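You operate a simulated robot arm through the tools that you are given. There is no shell and no other tool. Be economical: measure what you need, move in short steps, check, and stop when the job is done.

You run a simulated robot arm. Do the job below in one go: nothing can be reset, and whatever is moved stays where it is left.

JOB
Glue block No 1 on top of block No 3 and set the weight on them.
Fine: one dab; put the glue back in its cup.

It is judged by the outcome, as a careful person would: the job done as asked, and still so three seconds after it is handed in. It fails if anything else is knocked over, pushed out of place, dropped, spilled or broken.

ROBOT AND FRAMES
A 7-joint arm with a two-finger parallel gripper, fixed in place. Base frame: the origin is at the foot of the arm, x ahead of it, y to its left, z up; the work surface is at about z = 0.78. Lengths are in m, angles in degrees, forces in N, time in s.
With the tool pointing down near the work surface it reaches from about 0.44 to 0.92 m from the base axis. Its first joint turns from -143.0 to 143.0 degrees. Payload 3 kg.
Tool frame: the origin (TCP) lies between the finger pads and is the grasp point; the fingertips stand 0.03 m ahead of it; z points along the fingers, y is the line along which they close. Largest opening 0.094 m; finger width 0.028, thickness 0.01; the body of the gripper, 0.05 by 0.096 m, starts 0.055 m behind the TCP.
Orientation is that of the tool frame in the base frame, as a unit quaternion [w, x, y, z]. With the fingers straight down and closing along the base's y, the tool's x points along the base's -x, its y along +y and its z along -z.

CONTROLS
- The arm moves only by the tool send_rows. Its argument "series" is a list of rows, each a list of 3 entries, a list of its own where there are three numbers: the opening, from 0 (shut) to 1 (fully open), then the shift along the tool's x, y, z in m, then the turn, a rotation vector about the tool's x, y, z in degrees. In form: [[gripper, [x, y, z], [rx, ry, rz]], ...]. A call has 1 to 20 rows; each row is the pose to reach, as a shift and turn from the pose commanded when the call began, along the tool's axes at that moment. A row lasts 0.2 s, in which the tool goes at most 0.05 m and 8.6 degrees; a call with a longer step from one row to the next is refused whole, and so is a gripper value outside its range. A pose out of reach is approached as far as the arm can. The call stops where the force on the tool passes 40 N (or 10 N more than at its start, if that is more) or the arm is blocked; 0.2 s more then pass. The fingers move at their own pace (about 0.072 m/s each) and stop on an object; they squeeze with about 40 N. The grip force told is the motor's: it shows also when the fingers shut on nothing. Time passes only in rows, and 0.2 s behind the last, so rows that repeat a pose let the fingers close. It gives the time, the measured TCP pose, the force on the tool (base axes), the opening and the grip force at its end, in the units of the frame above (readings bear some noise), with the torque about the TCP (base axes, N m) and any sound that the robot's microphone picked up.
- Cameras (640 x 400 px; columns grow to the right, rows downward): "scene" is fixed at [0.2206, 0.498, 1.5282]; the picture's right is [-0.60, -0.80, 0.00], its down [-0.54, 0.40, -0.74] and it looks along [0.59, -0.44, -0.67] (base axes); focal length 336 px, centre (320, 200). "wrist" rides on the gripper at [0.076, 0.014, -0.102] in the tool frame; the picture's right is [-0.18, 0.98, 0.00], its down [-0.75, -0.14, -0.64] and it looks along [-0.63, -0.12, 0.77] (tool axes); focal length 243 px, centre (320, 200). There is no depth. A picture from a camera that has moved, and an enlarged one, comes with that camera's place and axes in the base frame and with its lens.
- get_image(camera): a new picture of that camera. The clock stands still meanwhile.
- zoom(camera, box): a new picture of the part [left, top, right, bottom] of that camera's present view, enlarged. The clock stands still meanwhile.
- finish_job(): hands the job in; it is judged then, once.

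Go step by step. Nothing tells you positions but the pictures and the camera data: compare them with the known pose of the tool, close in by small moves and look again before you grip or let go. The budget is 120 turns and 84 pictures, counting those below and the enlarged ones. Unless the task says otherwise, let go and move clear before handing in, and close with one line.

The tools are called after "Emit:" as name(argument=value, ...) on one line, values as JSON. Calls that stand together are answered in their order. send_rows: Moves the arm, as the interface text tells. Its arguments: {"type":"object","properties":{"series":{"type":"array"}},"required":["series"]} The other tools are called the same way: get_image (camera) takes a picture; zoom (camera, box) takes an enlarged picture of a part of a camera's view; finish_job () hands the job in.

At the start:

```text
clock: 0.0
ee_pos: [0.5968, 0.0809, 1.1711]
tool_rot: [0.0, 0.0, 1.0, 0.0]
force: [0.6, 0.4, -0.1]
wrist_torque: [0.01, 0.01, 0.0]
grip_width: 0.0943
grasp_force: 0.0
```

scene: 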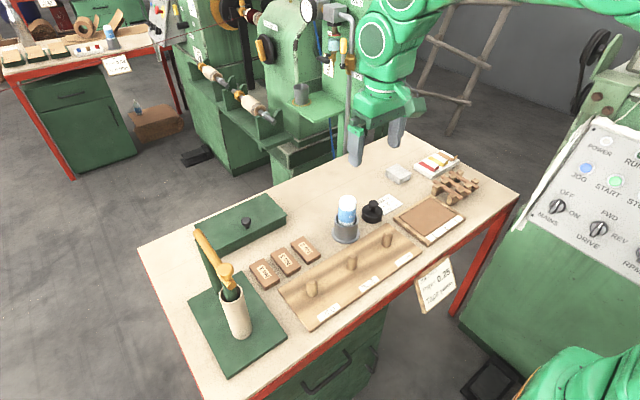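
wrist: 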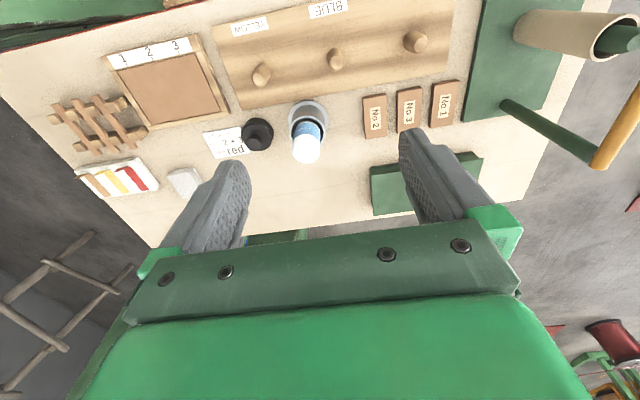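

I see a bench with three numbered blocks, a glue bottle standing in a cup, a black weight, a pegboard and other things. I'll look closer before I move.

Emit:
zoom(camera="scene", box=[230, 180, 430, 305])

Emit:
zoom(camera="wrist", box=[200, 50, 480, 225])

Emit:
zoom(camera="scene", box=[360, 130, 520, 230])

Emit:
zoom(camera="scene", box=[140, 180, 320, 380])

```text
3.20 times, centred on (330, 242) of scene
camera zoom: at [0.2206, 0.498, 1.5282], right [-0.6, -0.8, 0.0], down [-0.54, 0.4, -0.74], along [0.59, -0.44, -0.67], focal length 1076 px, centre (288, 64)
```

zoom: 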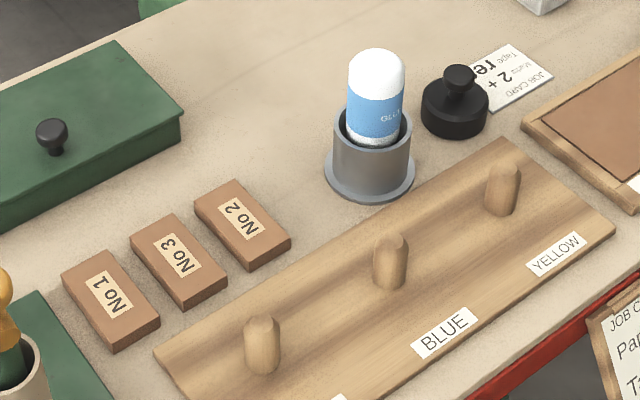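

```text
2.29 times, centred on (340, 138) of wrist
camera zoom: at [0.5225, 0.0959, 1.2736], right [0.18, 0.98, 0.0], down [0.75, -0.14, 0.64], along [0.63, -0.12, -0.77], focal length 555 px, centre (274, 343)
```

zoom: 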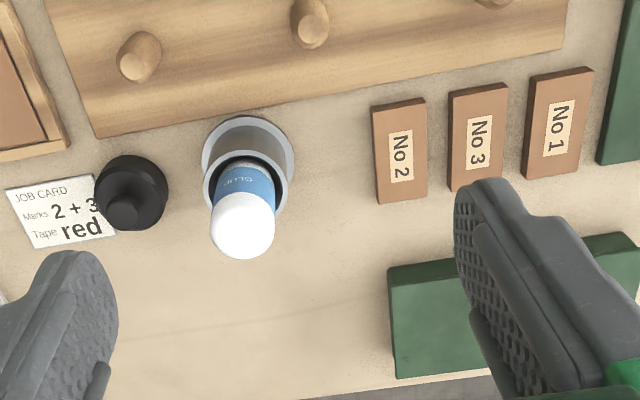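

```text
4.00 times, centred on (440, 180) of scene
camera zoom: at [0.2206, 0.498, 1.5282], right [-0.6, -0.8, 0.0], down [-0.54, 0.4, -0.74], along [0.59, -0.44, -0.67], focal length 1345 px, centre (-160, 280)
```

zoom: 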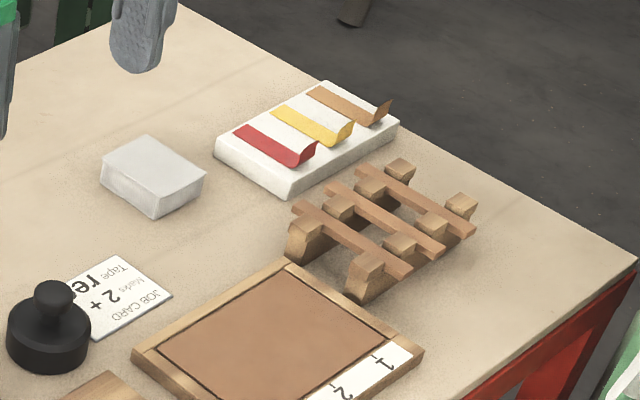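

```text
2.00 times, centred on (230, 280) of scene
camera zoom: at [0.2206, 0.498, 1.5282], right [-0.6, -0.8, 0.0], down [-0.54, 0.4, -0.74], along [0.59, -0.44, -0.67], focal length 672 px, centre (500, 40)
```

zoom: 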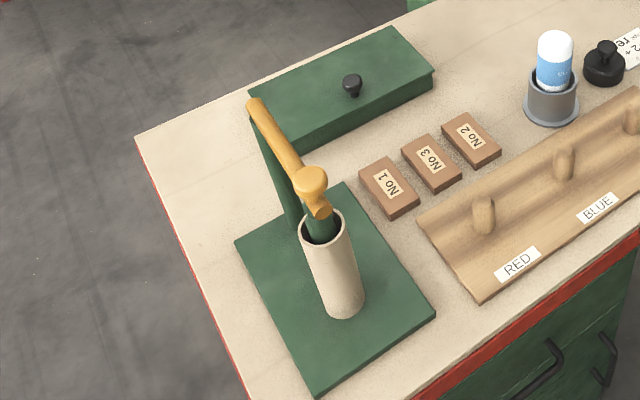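

The bottle is at about (0.707, 0.04) with its top near z 0.94. Blocks 1 and 3 are at about (0.72, 0.305) and (0.72, 0.24), and the weight is at about (0.714, -0.07). I'll move closer to see how the bottle is built.

Emit:
send_rows(series=[[1, [0, -0.02, 0.04], [0, 0, 0]], [1, [0, -0.04, 0.08], [0, 0, 0]], [1, [0, -0.04, 0.11], [0, 0, 0]], [1, [0, -0.04, 0.11], [0, 0, 0]]])

Emit:
get_image(camera="wrist")

Emit:
zoom(camera="scene", box=[0, 0, 180, 112])

Emit:
zoom(camera="scene", box=[315, 180, 395, 250])

```text
clock: 1.0
ee_pos: [0.599, 0.0406, 1.0613]
tool_rot: [0.001, -0.001, 1.0, 0.0]
force: [-0.4, -0.5, -0.1]
wrist_torque: [0.0, 0.03, 0.01]
grip_width: 0.0941
grasp_force: 0.1
```

```text
77 pictures are left
camera wrist: at [0.524, 0.0554, 1.164], right [0.18, 0.98, 0.0], down [0.75, -0.14, 0.64], along [0.63, -0.12, -0.77], focal length 243 px, centre (320, 200)
```

wrist: 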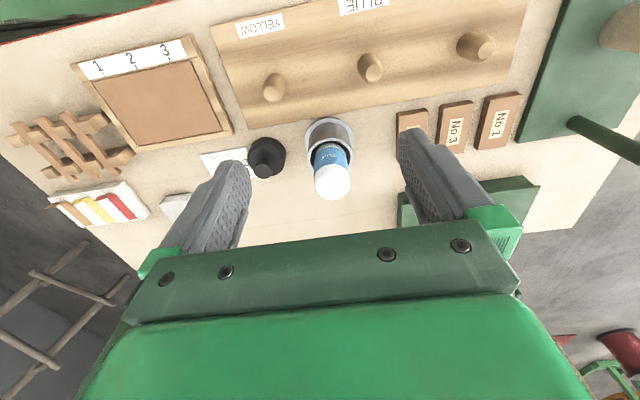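

```text
3.56 times, centred on (90, 56) of scene
camera zoom: at [0.2206, 0.498, 1.5282], right [-0.6, -0.8, 0.0], down [-0.54, 0.4, -0.74], along [0.59, -0.44, -0.67], focal length 1195 px, centre (1138, 712)
```

zoom: 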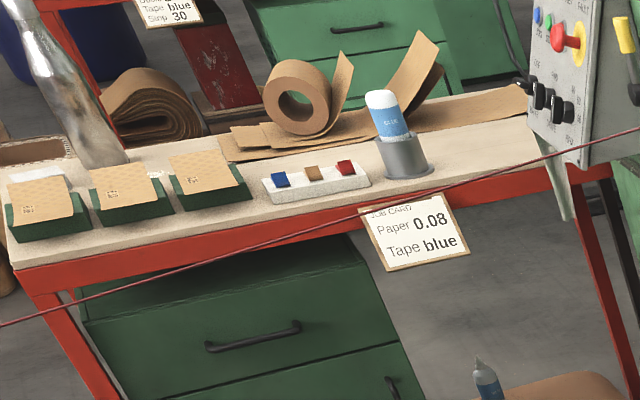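

```text
5.71 times, centred on (355, 215) of scene
camera zoom: at [0.2206, 0.498, 1.5282], right [-0.6, -0.8, 0.0], down [-0.54, 0.4, -0.74], along [0.59, -0.44, -0.67], focal length 1921 px, centre (120, 114)
```

zoom: 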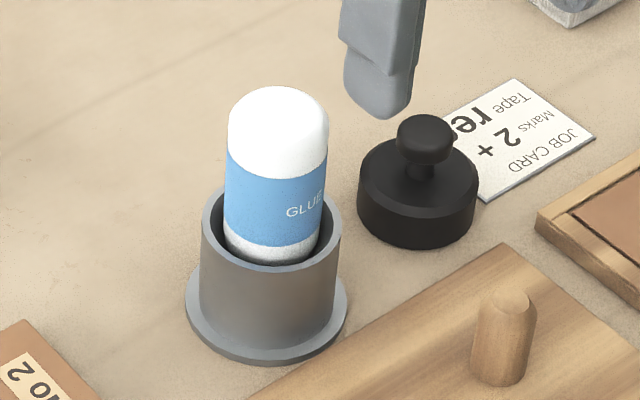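

Another bottle on the floor shows a nozzle, so this one stands nozzle-down in its cup with the rounded end up. I'll go above it and check the alignment.

Emit:
send_rows(series=[[1, [-0.04, 0, 0.01], [0, 0, 0]], [1, [-0.08, -0.002, 0.03], [0, 0, 0]], [1, [-0.101, -0.002, 0.06], [0, 0, 0]], [1, [-0.101, -0.002, 0.06], [0, 0, 0]]])

Emit:
get_image(camera="wrist")

Emit:
zoom(camera="scene", box=[280, 120, 440, 260])

```text
clock: 2.0
ee_pos: [0.699, 0.0363, 1.0005]
tool_rot: [0.0, 0.0, 1.0, 0.001]
force: [-0.4, 0.2, 0.2]
wrist_torque: [-0.01, 0.0, 0.01]
grip_width: 0.0937
grasp_force: 0.1
```

```text
74 pictures are left
camera wrist: at [0.6243, 0.0517, 1.1027], right [0.18, 0.98, 0.0], down [0.75, -0.14, 0.64], along [0.63, -0.12, -0.77], focal length 243 px, centre (320, 200)
```

wrist: 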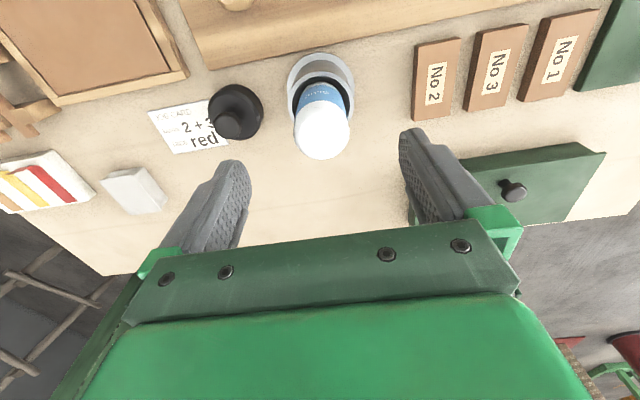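

```text
2.86 times, centred on (360, 190) of scene
camera zoom: at [0.2206, 0.498, 1.5282], right [-0.6, -0.8, 0.0], down [-0.54, 0.4, -0.74], along [0.59, -0.44, -0.67], focal length 960 px, centre (206, 229)
```

zoom: 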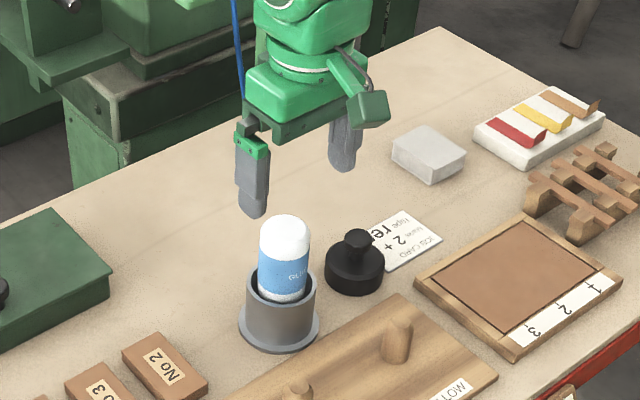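

The bottle axis is at about (0.707, 0.038) and the cup rim is at about z 0.85. I'll descend to TCP z 0.90, look, then close.

Emit:
send_rows(series=[[1, [-0.008, 0.0015, 0], [0, 0, 0]], [1, [-0.008, 0.0015, 0.03], [0, 0, 0]], [1, [-0.008, 0.0015, 0.06], [0, 0, 0]], [1, [-0.008, 0.0015, 0.085], [0, 0, 0]], [1, [-0.008, 0.0015, 0.1], [0, 0, 0]], [1, [-0.008, 0.0015, 0.1], [0, 0, 0]]])

Emit:
zoom(camera="scene", box=[295, 150, 415, 250])

Emit:
get_image(camera="wrist")

```text
clock: 3.4
ee_pos: [0.7068, 0.0397, 0.9023]
tool_rot: [0.0, 0.0, 1.0, 0.0]
force: [0.1, -0.3, -0.4]
wrist_torque: [-0.03, -0.05, 0.01]
grip_width: 0.0941
grasp_force: 0.2
```

```text
4.00 times, centred on (355, 200) of scene
camera zoom: at [0.2206, 0.498, 1.5282], right [-0.6, -0.8, 0.0], down [-0.54, 0.4, -0.74], along [0.59, -0.44, -0.67], focal length 1345 px, centre (180, 200)
```

zoom: 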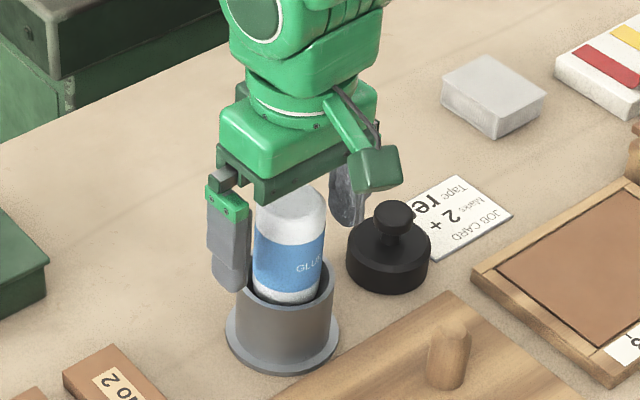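

```text
71 pictures are left
camera wrist: at [0.6321, 0.0548, 1.0038], right [0.18, 0.98, 0.0], down [0.75, -0.14, 0.64], along [0.63, -0.12, -0.77], focal length 243 px, centre (320, 200)
```

wrist: 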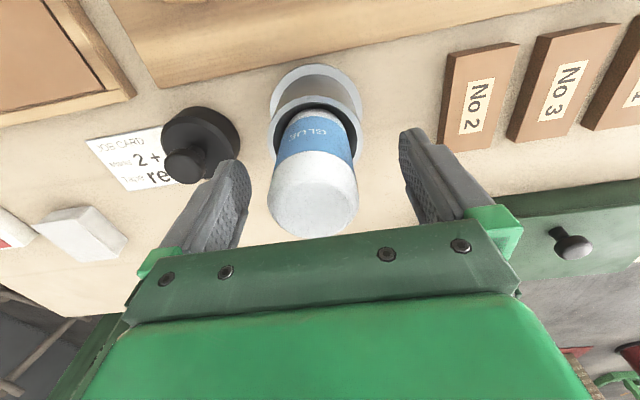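

The bottle sits between the fingers and the body clears its top. I'll close on it.

Emit:
send_rows(series=[[0.6, [0, 0, 0], [0, 0, 0]], [0.4, [0, 0, 0], [0, 0, 0]], [0.3, [0, 0, 0], [0, 0, 0]], [0.3, [0, 0, 0], [0, 0, 0]], [0.3, [0, 0, 0], [0, 0, 0]]])

```text
clock: 4.6
ee_pos: [0.7081, 0.0388, 0.9032]
tool_rot: [0.0, 0.001, 1.0, 0.0]
force: [1.4, -21.8, 2.4]
wrist_torque: [-1.5, -0.08, -0.11]
grip_width: 0.0499
grasp_force: 40.2
```

The grip is on (0.050), but there is a sideways load of -22 N, so the bottle sits slightly to -y. I'll relieve it.

Emit:
send_rows(series=[[0.3, [0, -0.001, 0], [0, 0, 0]], [0.3, [0, -0.001, 0], [0, 0, 0]]])

```text
clock: 5.2
ee_pos: [0.7068, 0.0388, 0.9026]
tool_rot: [0.0, 0.001, 1.0, 0.0]
force: [1.5, -15.5, 1.0]
wrist_torque: [-1.07, -0.12, -0.09]
grip_width: 0.0499
grasp_force: 39.9
```

Emit:
send_rows(series=[[0.3, [0, -0.0025, 0], [0, 0, 0]], [0.3, [0, -0.0025, 0], [0, 0, 0]]])

```text
clock: 5.8
ee_pos: [0.7074, 0.0352, 0.9022]
tool_rot: [0.0, 0.001, 1.0, 0.0]
force: [1.1, -0.2, 0.0]
wrist_torque: [0.01, -0.09, 0.02]
grip_width: 0.0493
grasp_force: 40.4
```

The load is gone, with the bottle axis at y≈0.035. I'll lift straight up.

Emit:
send_rows(series=[[0.3, [0, 0, -0.01], [0, 0, 0]], [0.3, [0, 0, -0.03], [0, 0, 0]], [0.3, [0, 0, -0.06], [0, 0, 0]], [0.3, [0, 0, -0.1], [0, 0, 0]], [0.3, [0, 0, -0.14], [0, 0, 0]], [0.3, [0, 0, -0.14], [0, 0, 0]]])

Emit:
zoom(camera="scene", box=[275, 130, 435, 250])

Emit:
get_image(camera="wrist")

```text
clock: 7.2
ee_pos: [0.7039, 0.0364, 1.0428]
tool_rot: [0.0, 0.0, 1.0, -0.001]
force: [0.2, 1.0, -1.2]
wrist_torque: [0.0, 0.01, -0.03]
grip_width: 0.0494
grasp_force: 39.9
```

```text
3.33 times, centred on (355, 190) of scene
camera zoom: at [0.2206, 0.498, 1.5282], right [-0.6, -0.8, 0.0], down [-0.54, 0.4, -0.74], along [0.59, -0.44, -0.67], focal length 1121 px, centre (203, 233)
```

zoom: 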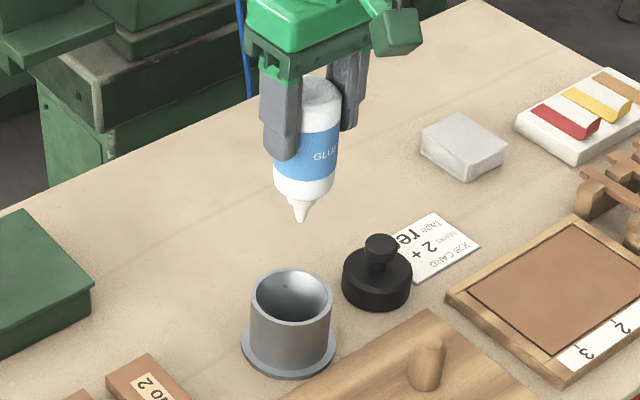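

```text
69 pictures are left
camera wrist: at [0.6299, 0.0508, 1.1451], right [0.18, 0.98, 0.0], down [0.75, -0.14, 0.64], along [0.63, -0.12, -0.77], focal length 243 px, centre (320, 200)
```

wrist: 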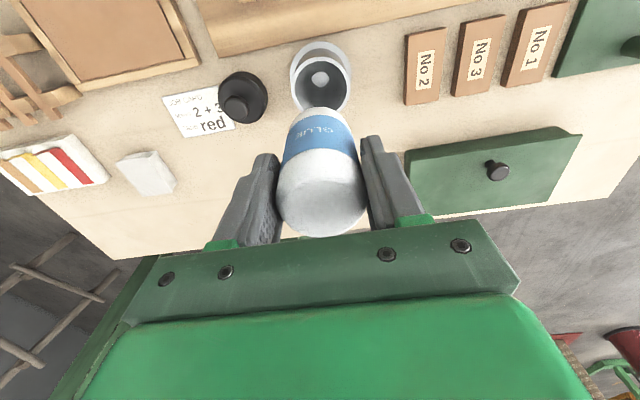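

The nozzle points down, about 0.105 below the TCP. I'll carry the bottle over block 3 and check.

Emit:
send_rows(series=[[0.3, [0, 0.04, 0], [0, 0, 0]], [0.3, [-0.005, 0.08, 0], [0, 0, 0]], [0.3, [-0.01, 0.12, 0], [0, 0, 0]], [0.3, [-0.015, 0.16, 0], [0, 0, 0]], [0.3, [-0.015, 0.196, 0], [0, 0, 0]], [0.3, [-0.015, 0.196, 0], [0, 0, 0]]])

Emit:
zoom(camera="scene", box=[200, 150, 360, 310])

Emit:
get_image(camera="wrist")

```text
clock: 8.6
ee_pos: [0.7202, 0.2316, 1.0416]
tool_rot: [0.0, 0.001, 1.0, 0.0]
force: [0.1, -0.7, -1.4]
wrist_torque: [0.0, 0.02, -0.02]
grip_width: 0.0488
grasp_force: 40.4
```

```text
2.50 times, centred on (280, 230) of scene
camera zoom: at [0.2206, 0.498, 1.5282], right [-0.6, -0.8, 0.0], down [-0.54, 0.4, -0.74], along [0.59, -0.44, -0.67], focal length 840 px, centre (420, 125)
```

zoom: 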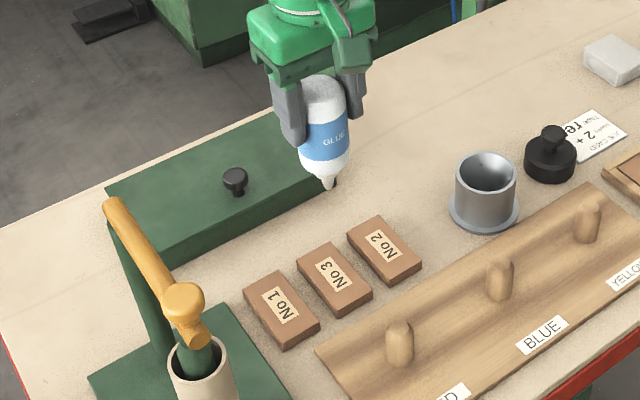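

```text
67 pictures are left
camera wrist: at [0.6459, 0.2475, 1.1441], right [0.18, 0.98, 0.0], down [0.75, -0.14, 0.64], along [0.63, -0.12, -0.77], focal length 243 px, centre (320, 200)
```

wrist: 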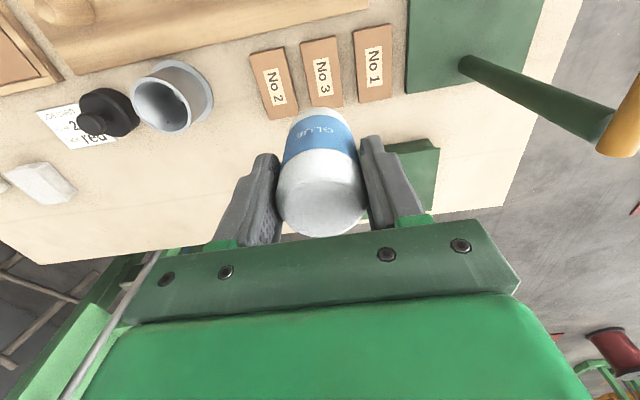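

Block 3's centre is about (0.7195, 0.2365), and the blocks are about 0.04 x 0.08 and aligned with x. I'll lower the nozzle to just above it.

Emit:
send_rows(series=[[0.3, [0, 0.005, 0.03], [0, 0, 0]], [0.3, [0, 0.005, 0.06], [0, 0, 0]], [0.3, [0, 0.005, 0.09], [0, 0, 0]], [0.3, [0, 0.005, 0.11], [0, 0, 0]], [0.3, [0, 0.005, 0.11], [0, 0, 0]]])

Emit:
zoom(camera="scene", box=[240, 210, 340, 290])

Emit:
get_image(camera="wrist")

```text
clock: 9.8
ee_pos: [0.7218, 0.2363, 0.9315]
tool_rot: [0.0, 0.001, 1.0, 0.0]
force: [0.0, -0.3, -1.2]
wrist_torque: [0.0, 0.0, 0.01]
grip_width: 0.049
grasp_force: 40.4
```

```text
5.00 times, centred on (290, 250) of scene
camera zoom: at [0.2206, 0.498, 1.5282], right [-0.6, -0.8, 0.0], down [-0.54, 0.4, -0.74], along [0.59, -0.44, -0.67], focal length 1681 px, centre (470, -50)
```

zoom: 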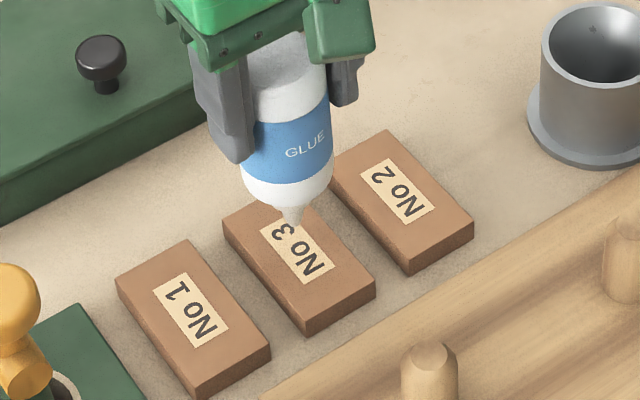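

```text
65 pictures are left
camera wrist: at [0.6464, 0.2521, 1.0337], right [0.18, 0.98, 0.0], down [0.75, -0.14, 0.64], along [0.63, -0.12, -0.77], focal length 243 px, centre (320, 200)
```

wrist: 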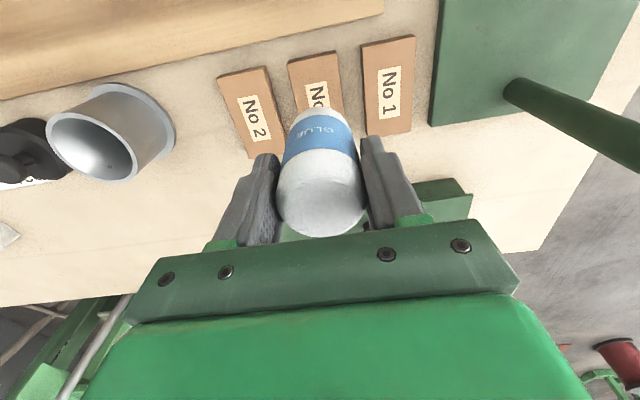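

The nozzle is about 0.02 above block 3's centre. I'll go down gently in small steps.

Emit:
send_rows(series=[[0.3, [0, 0, 0.006], [0, 0, 0]], [0.3, [0, 0, 0.011], [0, 0, 0]], [0.3, [0, 0, 0.014], [0, 0, 0]], [0.3, [0, 0, 0.014], [0, 0, 0]]])

Emit:
zoom(camera="scene", box=[260, 225, 320, 275])

```text
clock: 10.8
ee_pos: [0.7217, 0.2374, 0.9159]
tool_rot: [0.001, 0.0, 1.0, 0.0]
force: [0.4, 0.2, -0.9]
wrist_torque: [0.01, 0.01, -0.01]
grip_width: 0.0492
grasp_force: 39.7
```

```text
8.00 times, centred on (290, 250) of scene
camera zoom: at [0.2206, 0.498, 1.5282], right [-0.6, -0.8, 0.0], down [-0.54, 0.4, -0.74], along [0.59, -0.44, -0.67], focal length 2689 px, centre (560, -200)
```

zoom: 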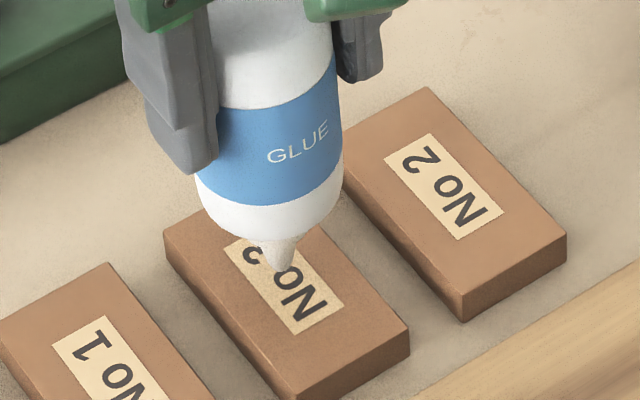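

Emit:
send_rows(series=[[0.3, [0, 0, 0.002], [0, 0, 0]], [0.3, [0, 0, 0.003], [0, 0, 0]], [0.3, [0, 0, 0.003], [0, 0, 0]]])

Emit:
zoom(camera="scene", box=[260, 225, 320, 275])

```text
clock: 11.6
ee_pos: [0.7217, 0.2391, 0.9153]
tool_rot: [0.0, 0.0, 1.0, 0.0]
force: [0.2, -0.2, -1.5]
wrist_torque: [-0.02, 0.0, 0.01]
grip_width: 0.0491
grasp_force: 39.9
```

```text
8.00 times, centred on (290, 250) of scene
camera zoom: at [0.2206, 0.498, 1.5282], right [-0.6, -0.8, 0.0], down [-0.54, 0.4, -0.74], along [0.59, -0.44, -0.67], focal length 2689 px, centre (560, -200)
```

zoom: 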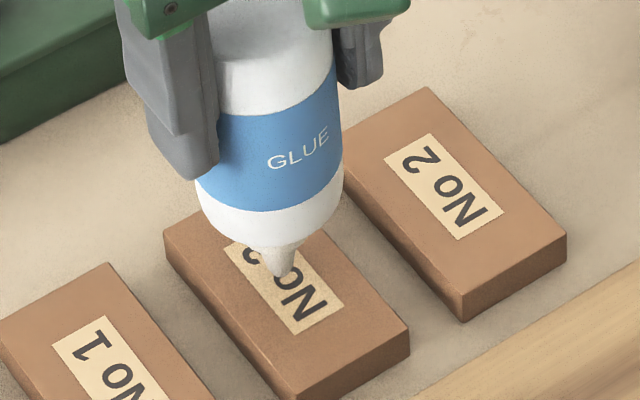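

Emit:
send_rows(series=[[0.3, [0, 0, 0.001], [0, 0, 0]], [0.3, [0, 0, 0.002], [0, 0, 0]], [0.3, [0, 0, 0.002], [0, 0, 0]]])

```text
clock: 12.4
ee_pos: [0.7213, 0.2377, 0.9123]
tool_rot: [0.0, 0.0, 1.0, 0.0]
force: [0.9, 0.0, -1.2]
wrist_torque: [0.0, 0.02, -0.03]
grip_width: 0.0488
grasp_force: 39.8
```

Emit:
send_rows(series=[[0.3, [0, 0, 0.001], [0, 0, 0]], [0.3, [0, 0, 0.002], [0, 0, 0]], [0.3, [0, 0, 0.002], [0, 0, 0]]])

Emit:
zoom(camera="scene", box=[260, 225, 320, 275])

```text
clock: 13.2
ee_pos: [0.7205, 0.2385, 0.9111]
tool_rot: [0.0, 0.0, 1.0, 0.0]
force: [-1.1, 0.2, -0.7]
wrist_torque: [0.0, 0.03, -0.05]
grip_width: 0.0492
grasp_force: 40.0
```

```text
8.00 times, centred on (290, 250) of scene
camera zoom: at [0.2206, 0.498, 1.5282], right [-0.6, -0.8, 0.0], down [-0.54, 0.4, -0.74], along [0.59, -0.44, -0.67], focal length 2689 px, centre (560, -200)
```

zoom: 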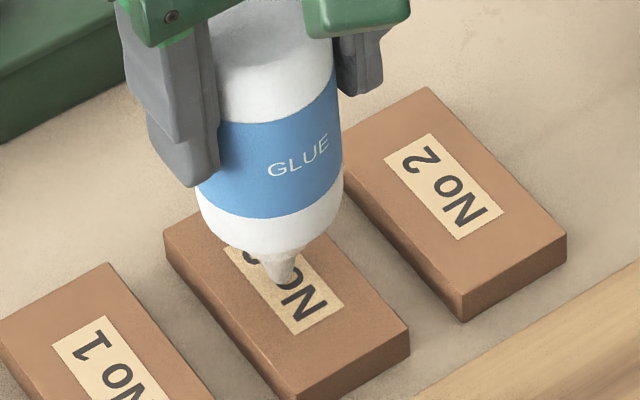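

Emit:
send_rows(series=[[0.3, [0, 0, 0.001], [0, 0, 0]], [0.3, [0, 0, 0.0015], [0, 0, 0]], [0.3, [0, 0, 0.0015], [0, 0, 0]]])

```text
clock: 14.0
ee_pos: [0.7205, 0.2388, 0.911]
tool_rot: [0.001, 0.0, 1.0, 0.0]
force: [-0.6, -1.8, 21.8]
wrist_torque: [-0.31, -0.04, 0.03]
grip_width: 0.0487
grasp_force: 39.4
```

The nozzle touched at TCP z≈0.911. I'll lift clear at once and look for the dab.

Emit:
send_rows(series=[[0.3, [0, 0, -0.01], [0, 0, 0]], [0.3, [0, 0, -0.04], [0, 0, 0]], [0.3, [0, 0, -0.07], [0, 0, 0]], [0.3, [0, 0, -0.07], [0, 0, 0]]])

Emit:
zoom(camera="scene", box=[240, 205, 330, 285])

```text
clock: 15.0
ee_pos: [0.7219, 0.2377, 0.9793]
tool_rot: [0.0, 0.0, 1.0, 0.0]
force: [0.3, 0.0, -1.3]
wrist_torque: [0.01, 0.01, -0.02]
grip_width: 0.049
grasp_force: 40.0
```

```text
5.00 times, centred on (285, 245) of scene
camera zoom: at [0.2206, 0.498, 1.5282], right [-0.6, -0.8, 0.0], down [-0.54, 0.4, -0.74], along [0.59, -0.44, -0.67], focal length 1681 px, centre (495, -25)
```

zoom: 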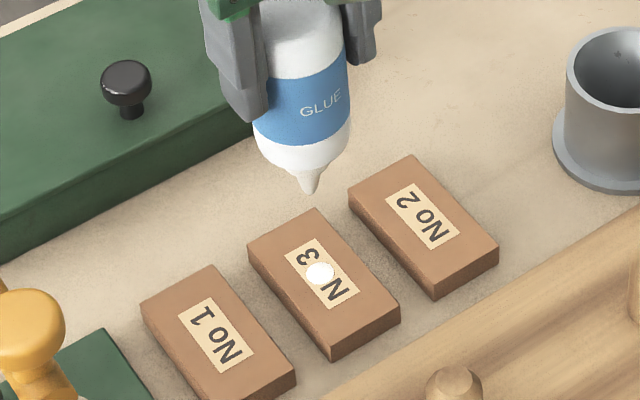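

One clean dab sits in the middle of block 3. I'll retrace the path to put the bottle back over its cup.

Emit:
send_rows(series=[[0.3, [0, 0, -0.04], [0, 0, 0]], [0.3, [0, 0, -0.0625], [0, 0, 0]], [0.3, [0.004, -0.04, -0.0625], [0, 0, 0]], [0.3, [0.008, -0.08, -0.0625], [0, 0, 0]], [0.3, [0.012, -0.12, -0.0625], [0, 0, 0]], [0.3, [0.015, -0.16, -0.0625], [0, 0, 0]], [0.3, [0.015, -0.19, -0.0625], [0, 0, 0]], [0.3, [0.015, -0.201, -0.0625], [0, 0, 0]], [0.3, [0.015, -0.201, -0.0625], [0, 0, 0]], [0.3, [0.015, -0.201, -0.0625], [0, 0, 0]]])

Emit:
zoom(camera="scene", box=[275, 130, 435, 250])

Emit:
get_image(camera="wrist")

```text
clock: 17.2
ee_pos: [0.7051, 0.0342, 1.0423]
tool_rot: [0.0, 0.0, 1.0, 0.0]
force: [0.6, -0.9, -0.9]
wrist_torque: [0.02, 0.0, 0.01]
grip_width: 0.0485
grasp_force: 39.7
```

```text
3.33 times, centred on (355, 190) of scene
camera zoom: at [0.2206, 0.498, 1.5282], right [-0.6, -0.8, 0.0], down [-0.54, 0.4, -0.74], along [0.59, -0.44, -0.67], focal length 1121 px, centre (203, 233)
```

zoom: 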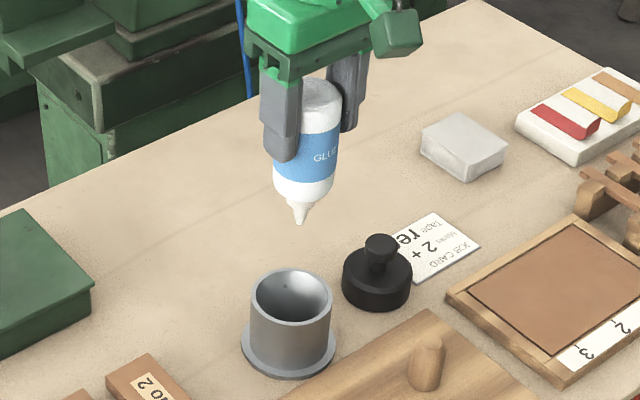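

```text
59 pictures are left
camera wrist: at [0.6296, 0.0509, 1.1443], right [0.18, 0.98, 0.0], down [0.75, -0.14, 0.64], along [0.63, -0.12, -0.77], focal length 243 px, centre (320, 200)
```

wrist: 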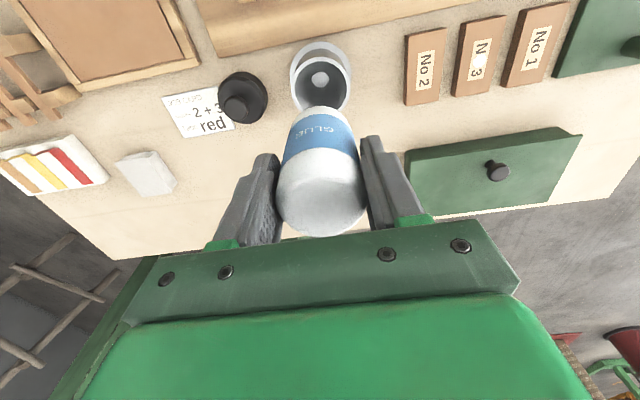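

Everything matches the lift picture, so I'll lower it back into the cup.

Emit:
send_rows(series=[[0.3, [0, 0, 0.03], [0, 0, 0]], [0.3, [0, 0, 0.055], [0, 0, 0]], [0.3, [0, 0, 0.08], [0, 0, 0]], [0.3, [0, 0, 0.1], [0, 0, 0]], [0.3, [0, 0, 0.12], [0, 0, 0]], [0.3, [0, 0, 0.132], [0, 0, 0]], [0.3, [0, 0, 0.137], [0, 0, 0]], [0.3, [0, 0, 0.137], [0, 0, 0]]])

Emit:
zoom(camera="scene", box=[295, 150, 415, 250])

```text
clock: 19.0
ee_pos: [0.7059, 0.0363, 0.905]
tool_rot: [0.0, 0.0, 1.0, 0.0]
force: [3.0, -1.8, 0.7]
wrist_torque: [-0.15, -0.2, 0.01]
grip_width: 0.0486
grasp_force: 39.4
```

```text
4.00 times, centred on (355, 200) of scene
camera zoom: at [0.2206, 0.498, 1.5282], right [-0.6, -0.8, 0.0], down [-0.54, 0.4, -0.74], along [0.59, -0.44, -0.67], focal length 1345 px, centre (180, 200)
```

zoom: 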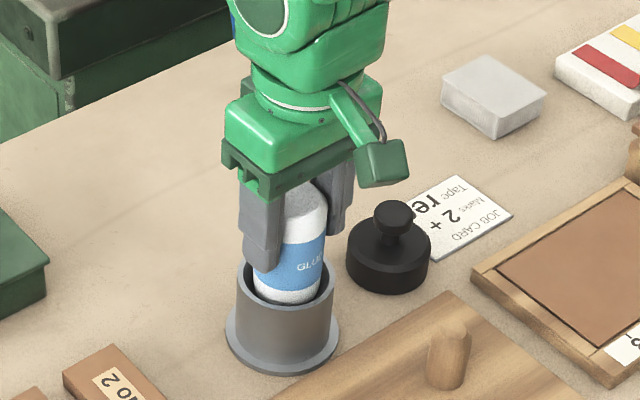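

Emit:
send_rows(series=[[0.3, [0, 0, 0.002], [0, 0, 0]], [0.3, [0, 0, 0.003], [0, 0, 0]], [0.3, [0, 0, 0.003], [0, 0, 0]]])

```text
clock: 19.8
ee_pos: [0.7071, 0.0358, 0.9022]
tool_rot: [0.0, 0.0, 1.0, 0.0]
force: [14.4, -10.9, 16.1]
wrist_torque: [-0.53, -0.77, -0.11]
grip_width: 0.0487
grasp_force: 40.0
```

It's seated on the cup bottom. I'll ease up 2 mm, open and retreat upward.

Emit:
send_rows(series=[[0.3, [0, 0, -0.002], [0, 0, 0]], [0.6, [0, 0, -0.002], [0, 0, 0]], [0.9, [0, 0, -0.002], [0, 0, 0]], [0.9, [0, 0, -0.002], [0, 0, 0]], [0.9, [0, 0, -0.002], [0, 0, 0]], [0.9, [0, 0, -0.03], [0, 0, 0]], [0.9, [0, 0, -0.07], [0, 0, 0]], [0.9, [0, 0, -0.11], [0, 0, 0]], [0.9, [0, 0, -0.14], [0, 0, 0]], [0.9, [0, 0, -0.14], [0, 0, 0]]])

Emit:
zoom(camera="scene", box=[275, 130, 435, 250])

Emit:
get_image(camera="wrist")

```text
clock: 22.0
ee_pos: [0.7058, 0.0377, 1.0426]
tool_rot: [0.0, -0.001, 1.0, 0.0]
force: [-0.5, -0.2, 1.1]
wrist_torque: [0.03, 0.01, -0.04]
grip_width: 0.0849
grasp_force: 0.1
```

```text
3.33 times, centred on (355, 190) of scene
camera zoom: at [0.2206, 0.498, 1.5282], right [-0.6, -0.8, 0.0], down [-0.54, 0.4, -0.74], along [0.59, -0.44, -0.67], focal length 1121 px, centre (203, 233)
```

zoom: 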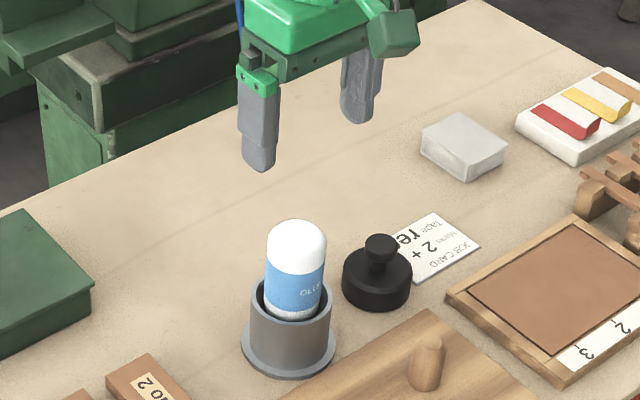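

```text
56 pictures are left
camera wrist: at [0.63, 0.0528, 1.1447], right [0.18, 0.98, 0.0], down [0.75, -0.14, 0.64], along [0.63, -0.12, -0.77], focal length 243 px, centre (320, 200)
```

wrist: 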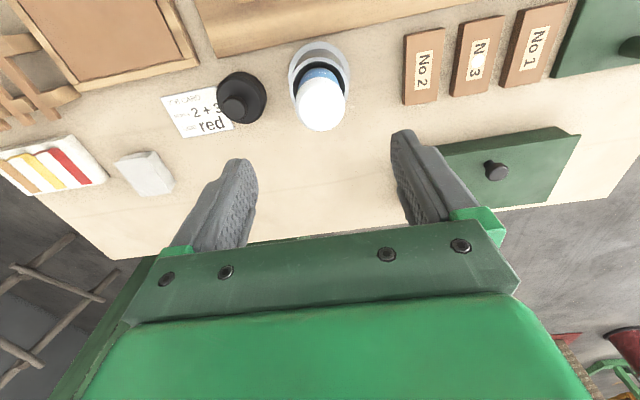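

The glue is back. Next I'll go over block 1 at about (0.7195, 0.301) with a narrower opening.

Emit:
send_rows(series=[[0.62, [0, 0.045, 0], [0, 0, 0]], [0.62, [-0.004, 0.09, 0], [0, 0, 0]], [0.62, [-0.008, 0.135, 0], [0, 0, 0]], [0.62, [-0.012, 0.18, 0], [0, 0, 0]], [0.62, [-0.0137, 0.225, 0], [0, 0, 0]], [0.62, [-0.0137, 0.255, 0], [0, 0, 0]], [0.62, [-0.0137, 0.264, 0], [0, 0, 0]], [0.62, [-0.0137, 0.264, 0], [0, 0, 0]]])

Emit:
get_image(camera="scene")

Emit:
get_image(camera="wrist")

```text
clock: 23.8
ee_pos: [0.7201, 0.3018, 1.0411]
tool_rot: [0.0, 0.0, 1.0, 0.0]
force: [-0.3, 1.4, 0.5]
wrist_torque: [-0.02, -0.03, -0.03]
grip_width: 0.0583
grasp_force: 0.0
```

```text
55 pictures are left
```

scene: 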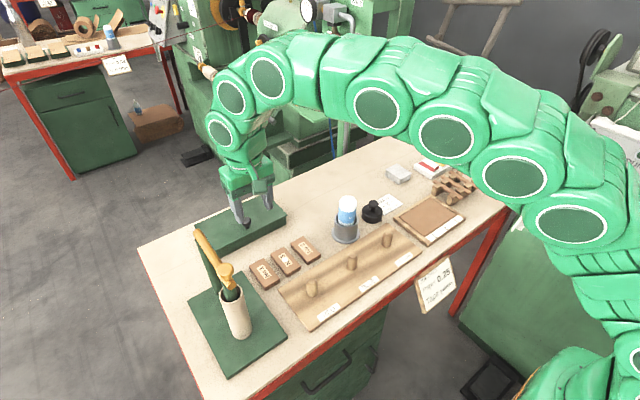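

```text
54 pictures are left
camera wrist: at [0.6452, 0.3165, 1.1433], right [0.18, 0.98, 0.0], down [0.75, -0.14, 0.64], along [0.63, -0.12, -0.77], focal length 243 px, centre (320, 200)
```

wrist: 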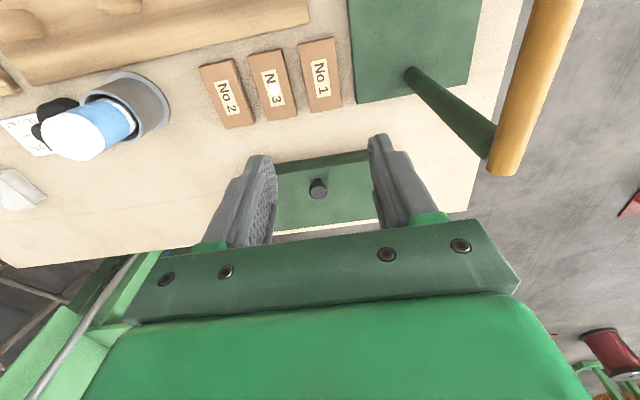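

Block 1 measures at about (0.722, 0.3025), square to the axes. I'll descend to z 0.84 and check.

Emit:
send_rows(series=[[0.62, [-0.002, 0.0015, 0.04], [0, 0, 0]], [0.62, [-0.002, 0.0015, 0.08], [0, 0, 0]], [0.62, [-0.002, 0.0015, 0.12], [0, 0, 0]], [0.62, [-0.002, 0.0015, 0.16], [0, 0, 0]], [0.62, [-0.002, 0.0015, 0.19], [0, 0, 0]], [0.62, [-0.002, 0.0015, 0.2], [0, 0, 0]], [0.62, [-0.002, 0.0015, 0.2], [0, 0, 0]]])

Emit:
zoom(camera="scene", box=[200, 200, 320, 300])

Emit:
get_image(camera="wrist")

```text
clock: 25.4
ee_pos: [0.7203, 0.3014, 0.8422]
tool_rot: [0.0, 0.0, 1.0, 0.0]
force: [-0.5, 0.0, -0.5]
wrist_torque: [0.0, -0.02, 0.02]
grip_width: 0.0584
grasp_force: 0.0
```

```text
4.00 times, centred on (260, 250) of scene
camera zoom: at [0.2206, 0.498, 1.5282], right [-0.6, -0.8, 0.0], down [-0.54, 0.4, -0.74], along [0.59, -0.44, -0.67], focal length 1345 px, centre (560, 0)
```

zoom: 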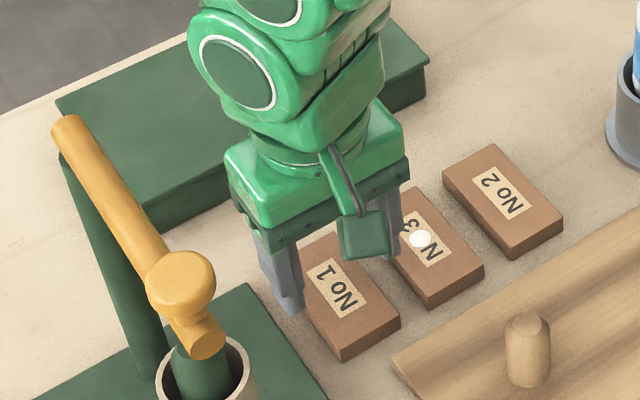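

```text
52 pictures are left
camera wrist: at [0.6464, 0.3162, 0.9441], right [0.18, 0.98, 0.0], down [0.75, -0.14, 0.64], along [0.63, -0.12, -0.77], focal length 243 px, centre (320, 200)
```

wrist: 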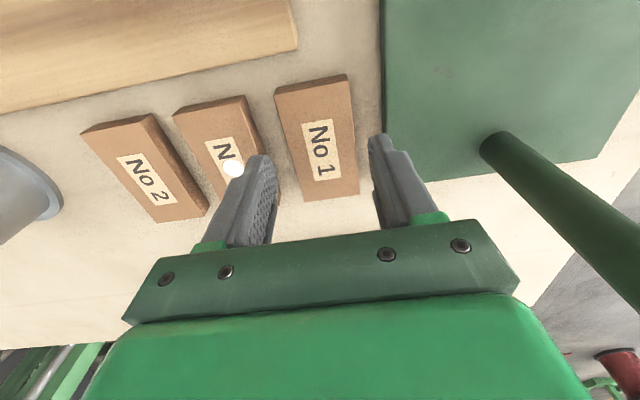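

Block 1 is centred between the fingers. The green base edge is close on the +y side, so I'll narrow the opening, then descend the last bit.

Emit:
send_rows(series=[[0.55, [0, 0.0005, 0], [0, 0, 0]], [0.55, [0, 0.0005, 0.01], [0, 0, 0]], [0.55, [0, 0.0005, 0.018], [0, 0, 0]], [0.55, [0, 0.0005, 0.023], [0, 0, 0]], [0.55, [0, 0.0005, 0.026], [0, 0, 0]], [0.55, [0, 0.0005, 0.026], [0, 0, 0]]])

Emit:
zoom(camera="wrist", box=[200, 60, 440, 220])

```text
clock: 26.8
ee_pos: [0.7222, 0.3015, 0.8155]
tool_rot: [0.0, 0.0, 1.0, 0.001]
force: [-0.1, 0.5, 0.6]
wrist_torque: [0.01, 0.01, 0.02]
grip_width: 0.0518
grasp_force: 0.0
```

```text
2.50 times, centred on (320, 140) of wrist
camera zoom: at [0.6472, 0.3177, 0.9172], right [0.18, 0.98, 0.0], down [0.75, -0.14, 0.64], along [0.63, -0.12, -0.77], focal length 606 px, centre (320, 350)
```

zoom: 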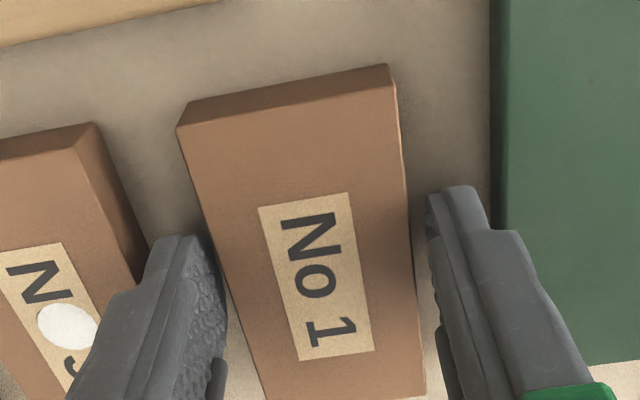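

The fingers are down in both gaps without contact. I'll close.

Emit:
send_rows(series=[[0.45, [0, 0, 0], [0, 0, 0]], [0.35, [0, 0, 0], [0, 0, 0]], [0.35, [0, 0, 0], [0, 0, 0]], [0.35, [0, 0, 0], [0, 0, 0]]])

```text
clock: 27.8
ee_pos: [0.7224, 0.3019, 0.8148]
tool_rot: [0.001, 0.0, 1.0, 0.0]
force: [0.3, -0.3, -1.4]
wrist_torque: [-0.01, 0.01, 0.0]
grip_width: 0.044
grasp_force: 40.2
```

Gripped at 0.044. I'll lift a little and look.

Emit:
send_rows(series=[[0.35, [0, 0, -0.01], [0, 0, 0]], [0.35, [0, 0, -0.03], [0, 0, 0]], [0.35, [0, 0, -0.06], [0, 0, 0]], [0.35, [0, 0, -0.06], [0, 0, 0]]])

Emit:
zoom(camera="scene", box=[200, 200, 320, 300])

Emit:
get_image(camera="wrist")

```text
clock: 28.8
ee_pos: [0.722, 0.3029, 0.8775]
tool_rot: [-0.001, 0.0, 1.0, 0.0]
force: [0.3, -0.7, -0.3]
wrist_torque: [0.0, -0.02, 0.04]
grip_width: 0.044
grasp_force: 39.9
```

```text
4.00 times, centred on (260, 250) of scene
camera zoom: at [0.2206, 0.498, 1.5282], right [-0.6, -0.8, 0.0], down [-0.54, 0.4, -0.74], along [0.59, -0.44, -0.67], focal length 1345 px, centre (560, 0)
```

zoom: 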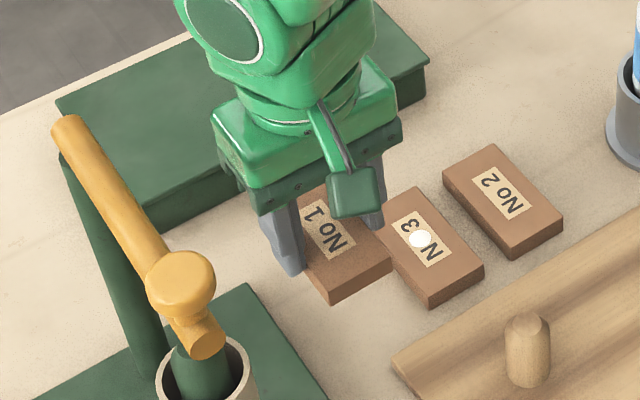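

```text
49 pictures are left
camera wrist: at [0.6474, 0.3175, 0.9786], right [0.18, 0.98, 0.0], down [0.75, -0.14, 0.64], along [0.63, -0.12, -0.77], focal length 243 px, centre (320, 200)
```

wrist: 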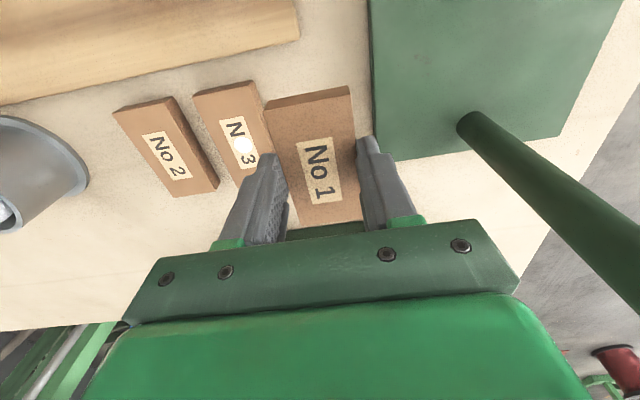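

Block 1 is held level. I'll move it over block 3, which is -0.0648 in y.

Emit:
send_rows(series=[[0.35, [0, -0.02, 0], [0, 0, 0]], [0.35, [0, -0.045, 0], [0, 0, 0]], [0.35, [0, -0.0648, 0], [0, 0, 0]], [0.35, [0, -0.0648, 0], [0, 0, 0]], [0.35, [0, -0.0648, 0.015], [0, 0, 0]], [0.35, [0, -0.0648, 0.015], [0, 0, 0]]])

Emit:
zoom(camera="scene", box=[240, 220, 330, 295])

Emit:
zoom(camera="wrist", box=[200, 60, 440, 220])

```text
clock: 30.2
ee_pos: [0.7221, 0.2377, 0.8606]
tool_rot: [0.0, 0.0, 1.0, 0.0]
force: [0.1, 0.1, -1.7]
wrist_torque: [-0.02, 0.0, -0.01]
grip_width: 0.0441
grasp_force: 39.9
```

```text
5.33 times, centred on (285, 258) of scene
camera zoom: at [0.2206, 0.498, 1.5282], right [-0.6, -0.8, 0.0], down [-0.54, 0.4, -0.74], along [0.59, -0.44, -0.67], focal length 1793 px, centre (507, -107)
```

zoom: 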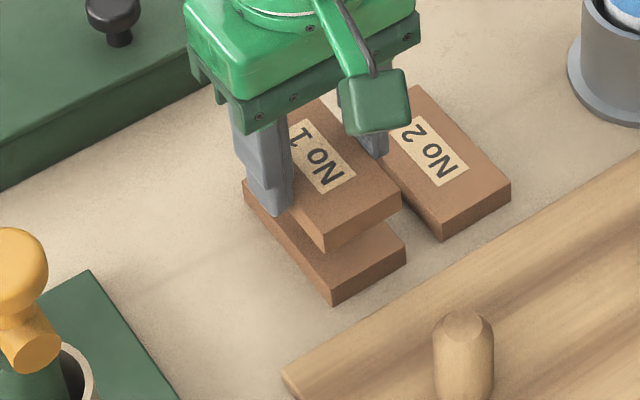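

```text
2.50 times, centred on (320, 140) of wrist
camera zoom: at [0.6468, 0.2524, 0.9625], right [0.18, 0.98, 0.0], down [0.75, -0.14, 0.64], along [0.63, -0.12, -0.77], focal length 606 px, centre (320, 350)
```

zoom: 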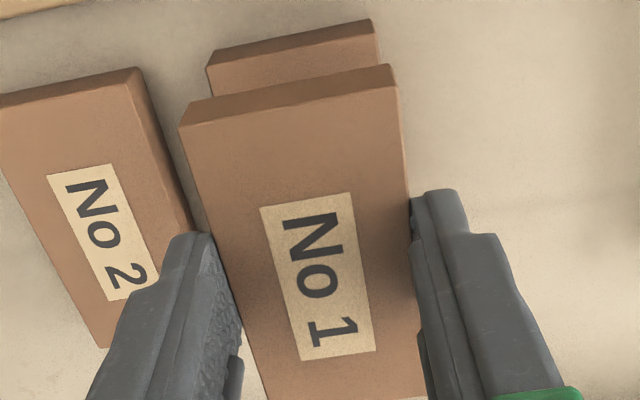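

Block 1 is aligned in x but sits about 1.5 mm too far to +y. I'll correct that and lower most of the way.

Emit:
send_rows(series=[[0.35, [0, -0.0015, 0], [0, 0, 0]], [0.35, [0, -0.0015, 0.008], [0, 0, 0]], [0.35, [0, -0.0015, 0.015], [0, 0, 0]], [0.35, [0, -0.0015, 0.015], [0, 0, 0]]])

Emit:
zoom(camera="scene", box=[240, 220, 330, 295])

Emit:
zoom(camera="wrist", box=[200, 60, 440, 220])

```text
clock: 31.2
ee_pos: [0.7206, 0.2348, 0.8446]
tool_rot: [0.0, 0.0, 1.0, -0.001]
force: [-0.6, -0.5, -1.4]
wrist_torque: [-0.01, -0.03, -0.03]
grip_width: 0.0441
grasp_force: 40.1
```

```text
5.33 times, centred on (285, 258) of scene
camera zoom: at [0.2206, 0.498, 1.5282], right [-0.6, -0.8, 0.0], down [-0.54, 0.4, -0.74], along [0.59, -0.44, -0.67], focal length 1793 px, centre (507, -107)
```

zoom: 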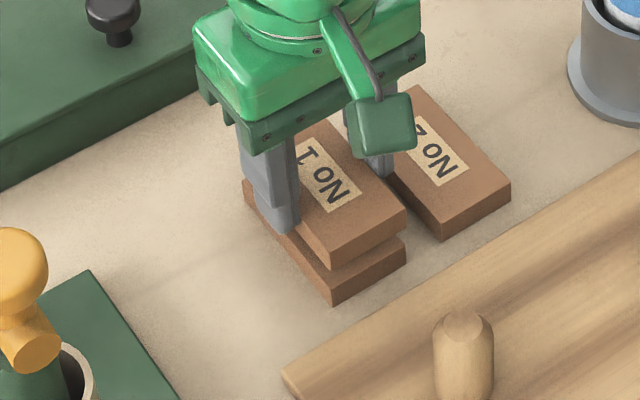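

```text
2.50 times, centred on (320, 140) of wrist
camera zoom: at [0.6464, 0.2503, 0.947], right [0.18, 0.98, 0.0], down [0.75, -0.14, 0.64], along [0.63, -0.12, -0.77], focal length 606 px, centre (320, 350)
```

zoom: 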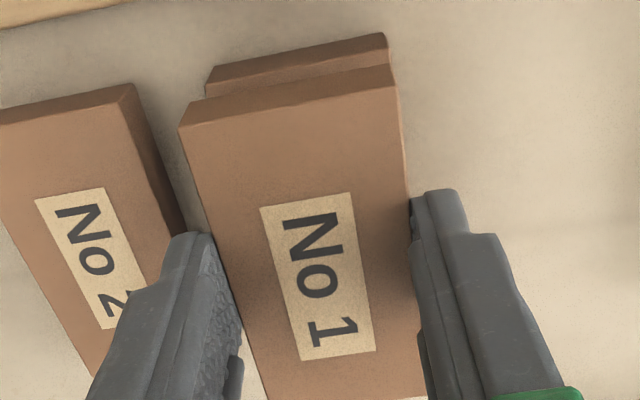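

Aligned to within about 1 mm. I'll lower gently onto the glue.

Emit:
send_rows(series=[[0.35, [-0.0005, 0, 0.003], [0, 0, 0]], [0.35, [-0.0005, 0, 0.006], [0, 0, 0]], [0.35, [-0.0005, 0, 0.006], [0, 0, 0]]])

```text
clock: 32.0
ee_pos: [0.7227, 0.2346, 0.839]
tool_rot: [0.0, 0.0, 1.0, 0.0]
force: [-0.2, -0.7, -1.5]
wrist_torque: [0.0, -0.01, -0.03]
grip_width: 0.0443
grasp_force: 40.1
```

Emit:
send_rows(series=[[0.35, [0, 0, 0.0015], [0, 0, 0]], [0.35, [0, 0, 0.003], [0, 0, 0]], [0.35, [0, 0, 0.003], [0, 0, 0]]])

Emit:
zoom(camera="scene", box=[260, 240, 320, 290])

```text
clock: 32.8
ee_pos: [0.7222, 0.2364, 0.8367]
tool_rot: [0.0, 0.0, 1.0, 0.0]
force: [-0.2, 0.8, -0.2]
wrist_torque: [-0.01, 0.01, 0.03]
grip_width: 0.0438
grasp_force: 40.0
```

```text
8.00 times, centred on (290, 265) of scene
camera zoom: at [0.2206, 0.498, 1.5282], right [-0.6, -0.8, 0.0], down [-0.54, 0.4, -0.74], along [0.59, -0.44, -0.67], focal length 2689 px, centre (560, -320)
```

zoom: 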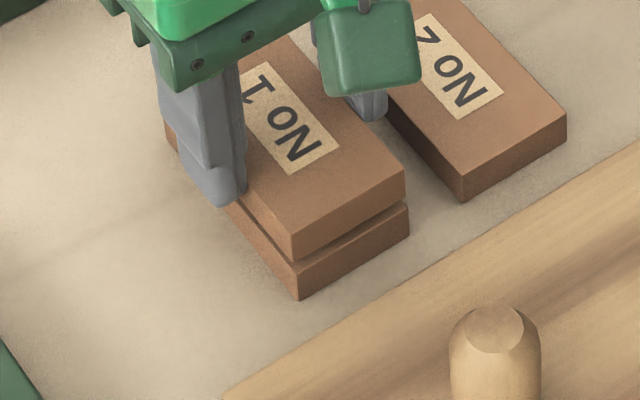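

Emit:
send_rows(series=[[0.35, [0, 0, 0.001], [0, 0, 0]], [0.35, [0, 0, 0.002], [0, 0, 0]], [0.35, [0, 0, 0.002], [0, 0, 0]]])

```text
clock: 33.6
ee_pos: [0.7222, 0.2366, 0.8337]
tool_rot: [-0.001, 0.0, 1.0, 0.0]
force: [0.5, 0.2, -0.4]
wrist_torque: [0.02, 0.0, 0.02]
grip_width: 0.044
grasp_force: 39.8
```

Emit:
send_rows(series=[[0.35, [0, 0, 0.001], [0, 0, 0]], [0.35, [0, 0, 0.0015], [0, 0, 0]], [0.35, [0, 0, 0.0015], [0, 0, 0]]])

Emit:
zoom(camera="scene", box=[260, 240, 320, 290])

```text
clock: 34.4
ee_pos: [0.7216, 0.2354, 0.8337]
tool_rot: [0.0, 0.0, 1.0, -0.001]
force: [-0.4, 0.0, -0.9]
wrist_torque: [0.01, 0.0, -0.01]
grip_width: 0.0441
grasp_force: 39.5
```

```text
8.00 times, centred on (290, 265) of scene
camera zoom: at [0.2206, 0.498, 1.5282], right [-0.6, -0.8, 0.0], down [-0.54, 0.4, -0.74], along [0.59, -0.44, -0.67], focal length 2689 px, centre (560, -320)
```

zoom: 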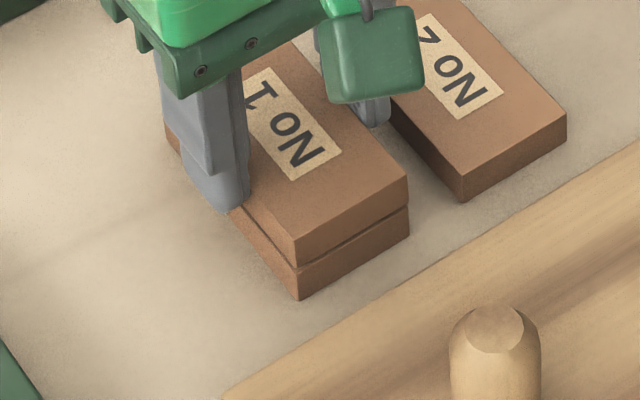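

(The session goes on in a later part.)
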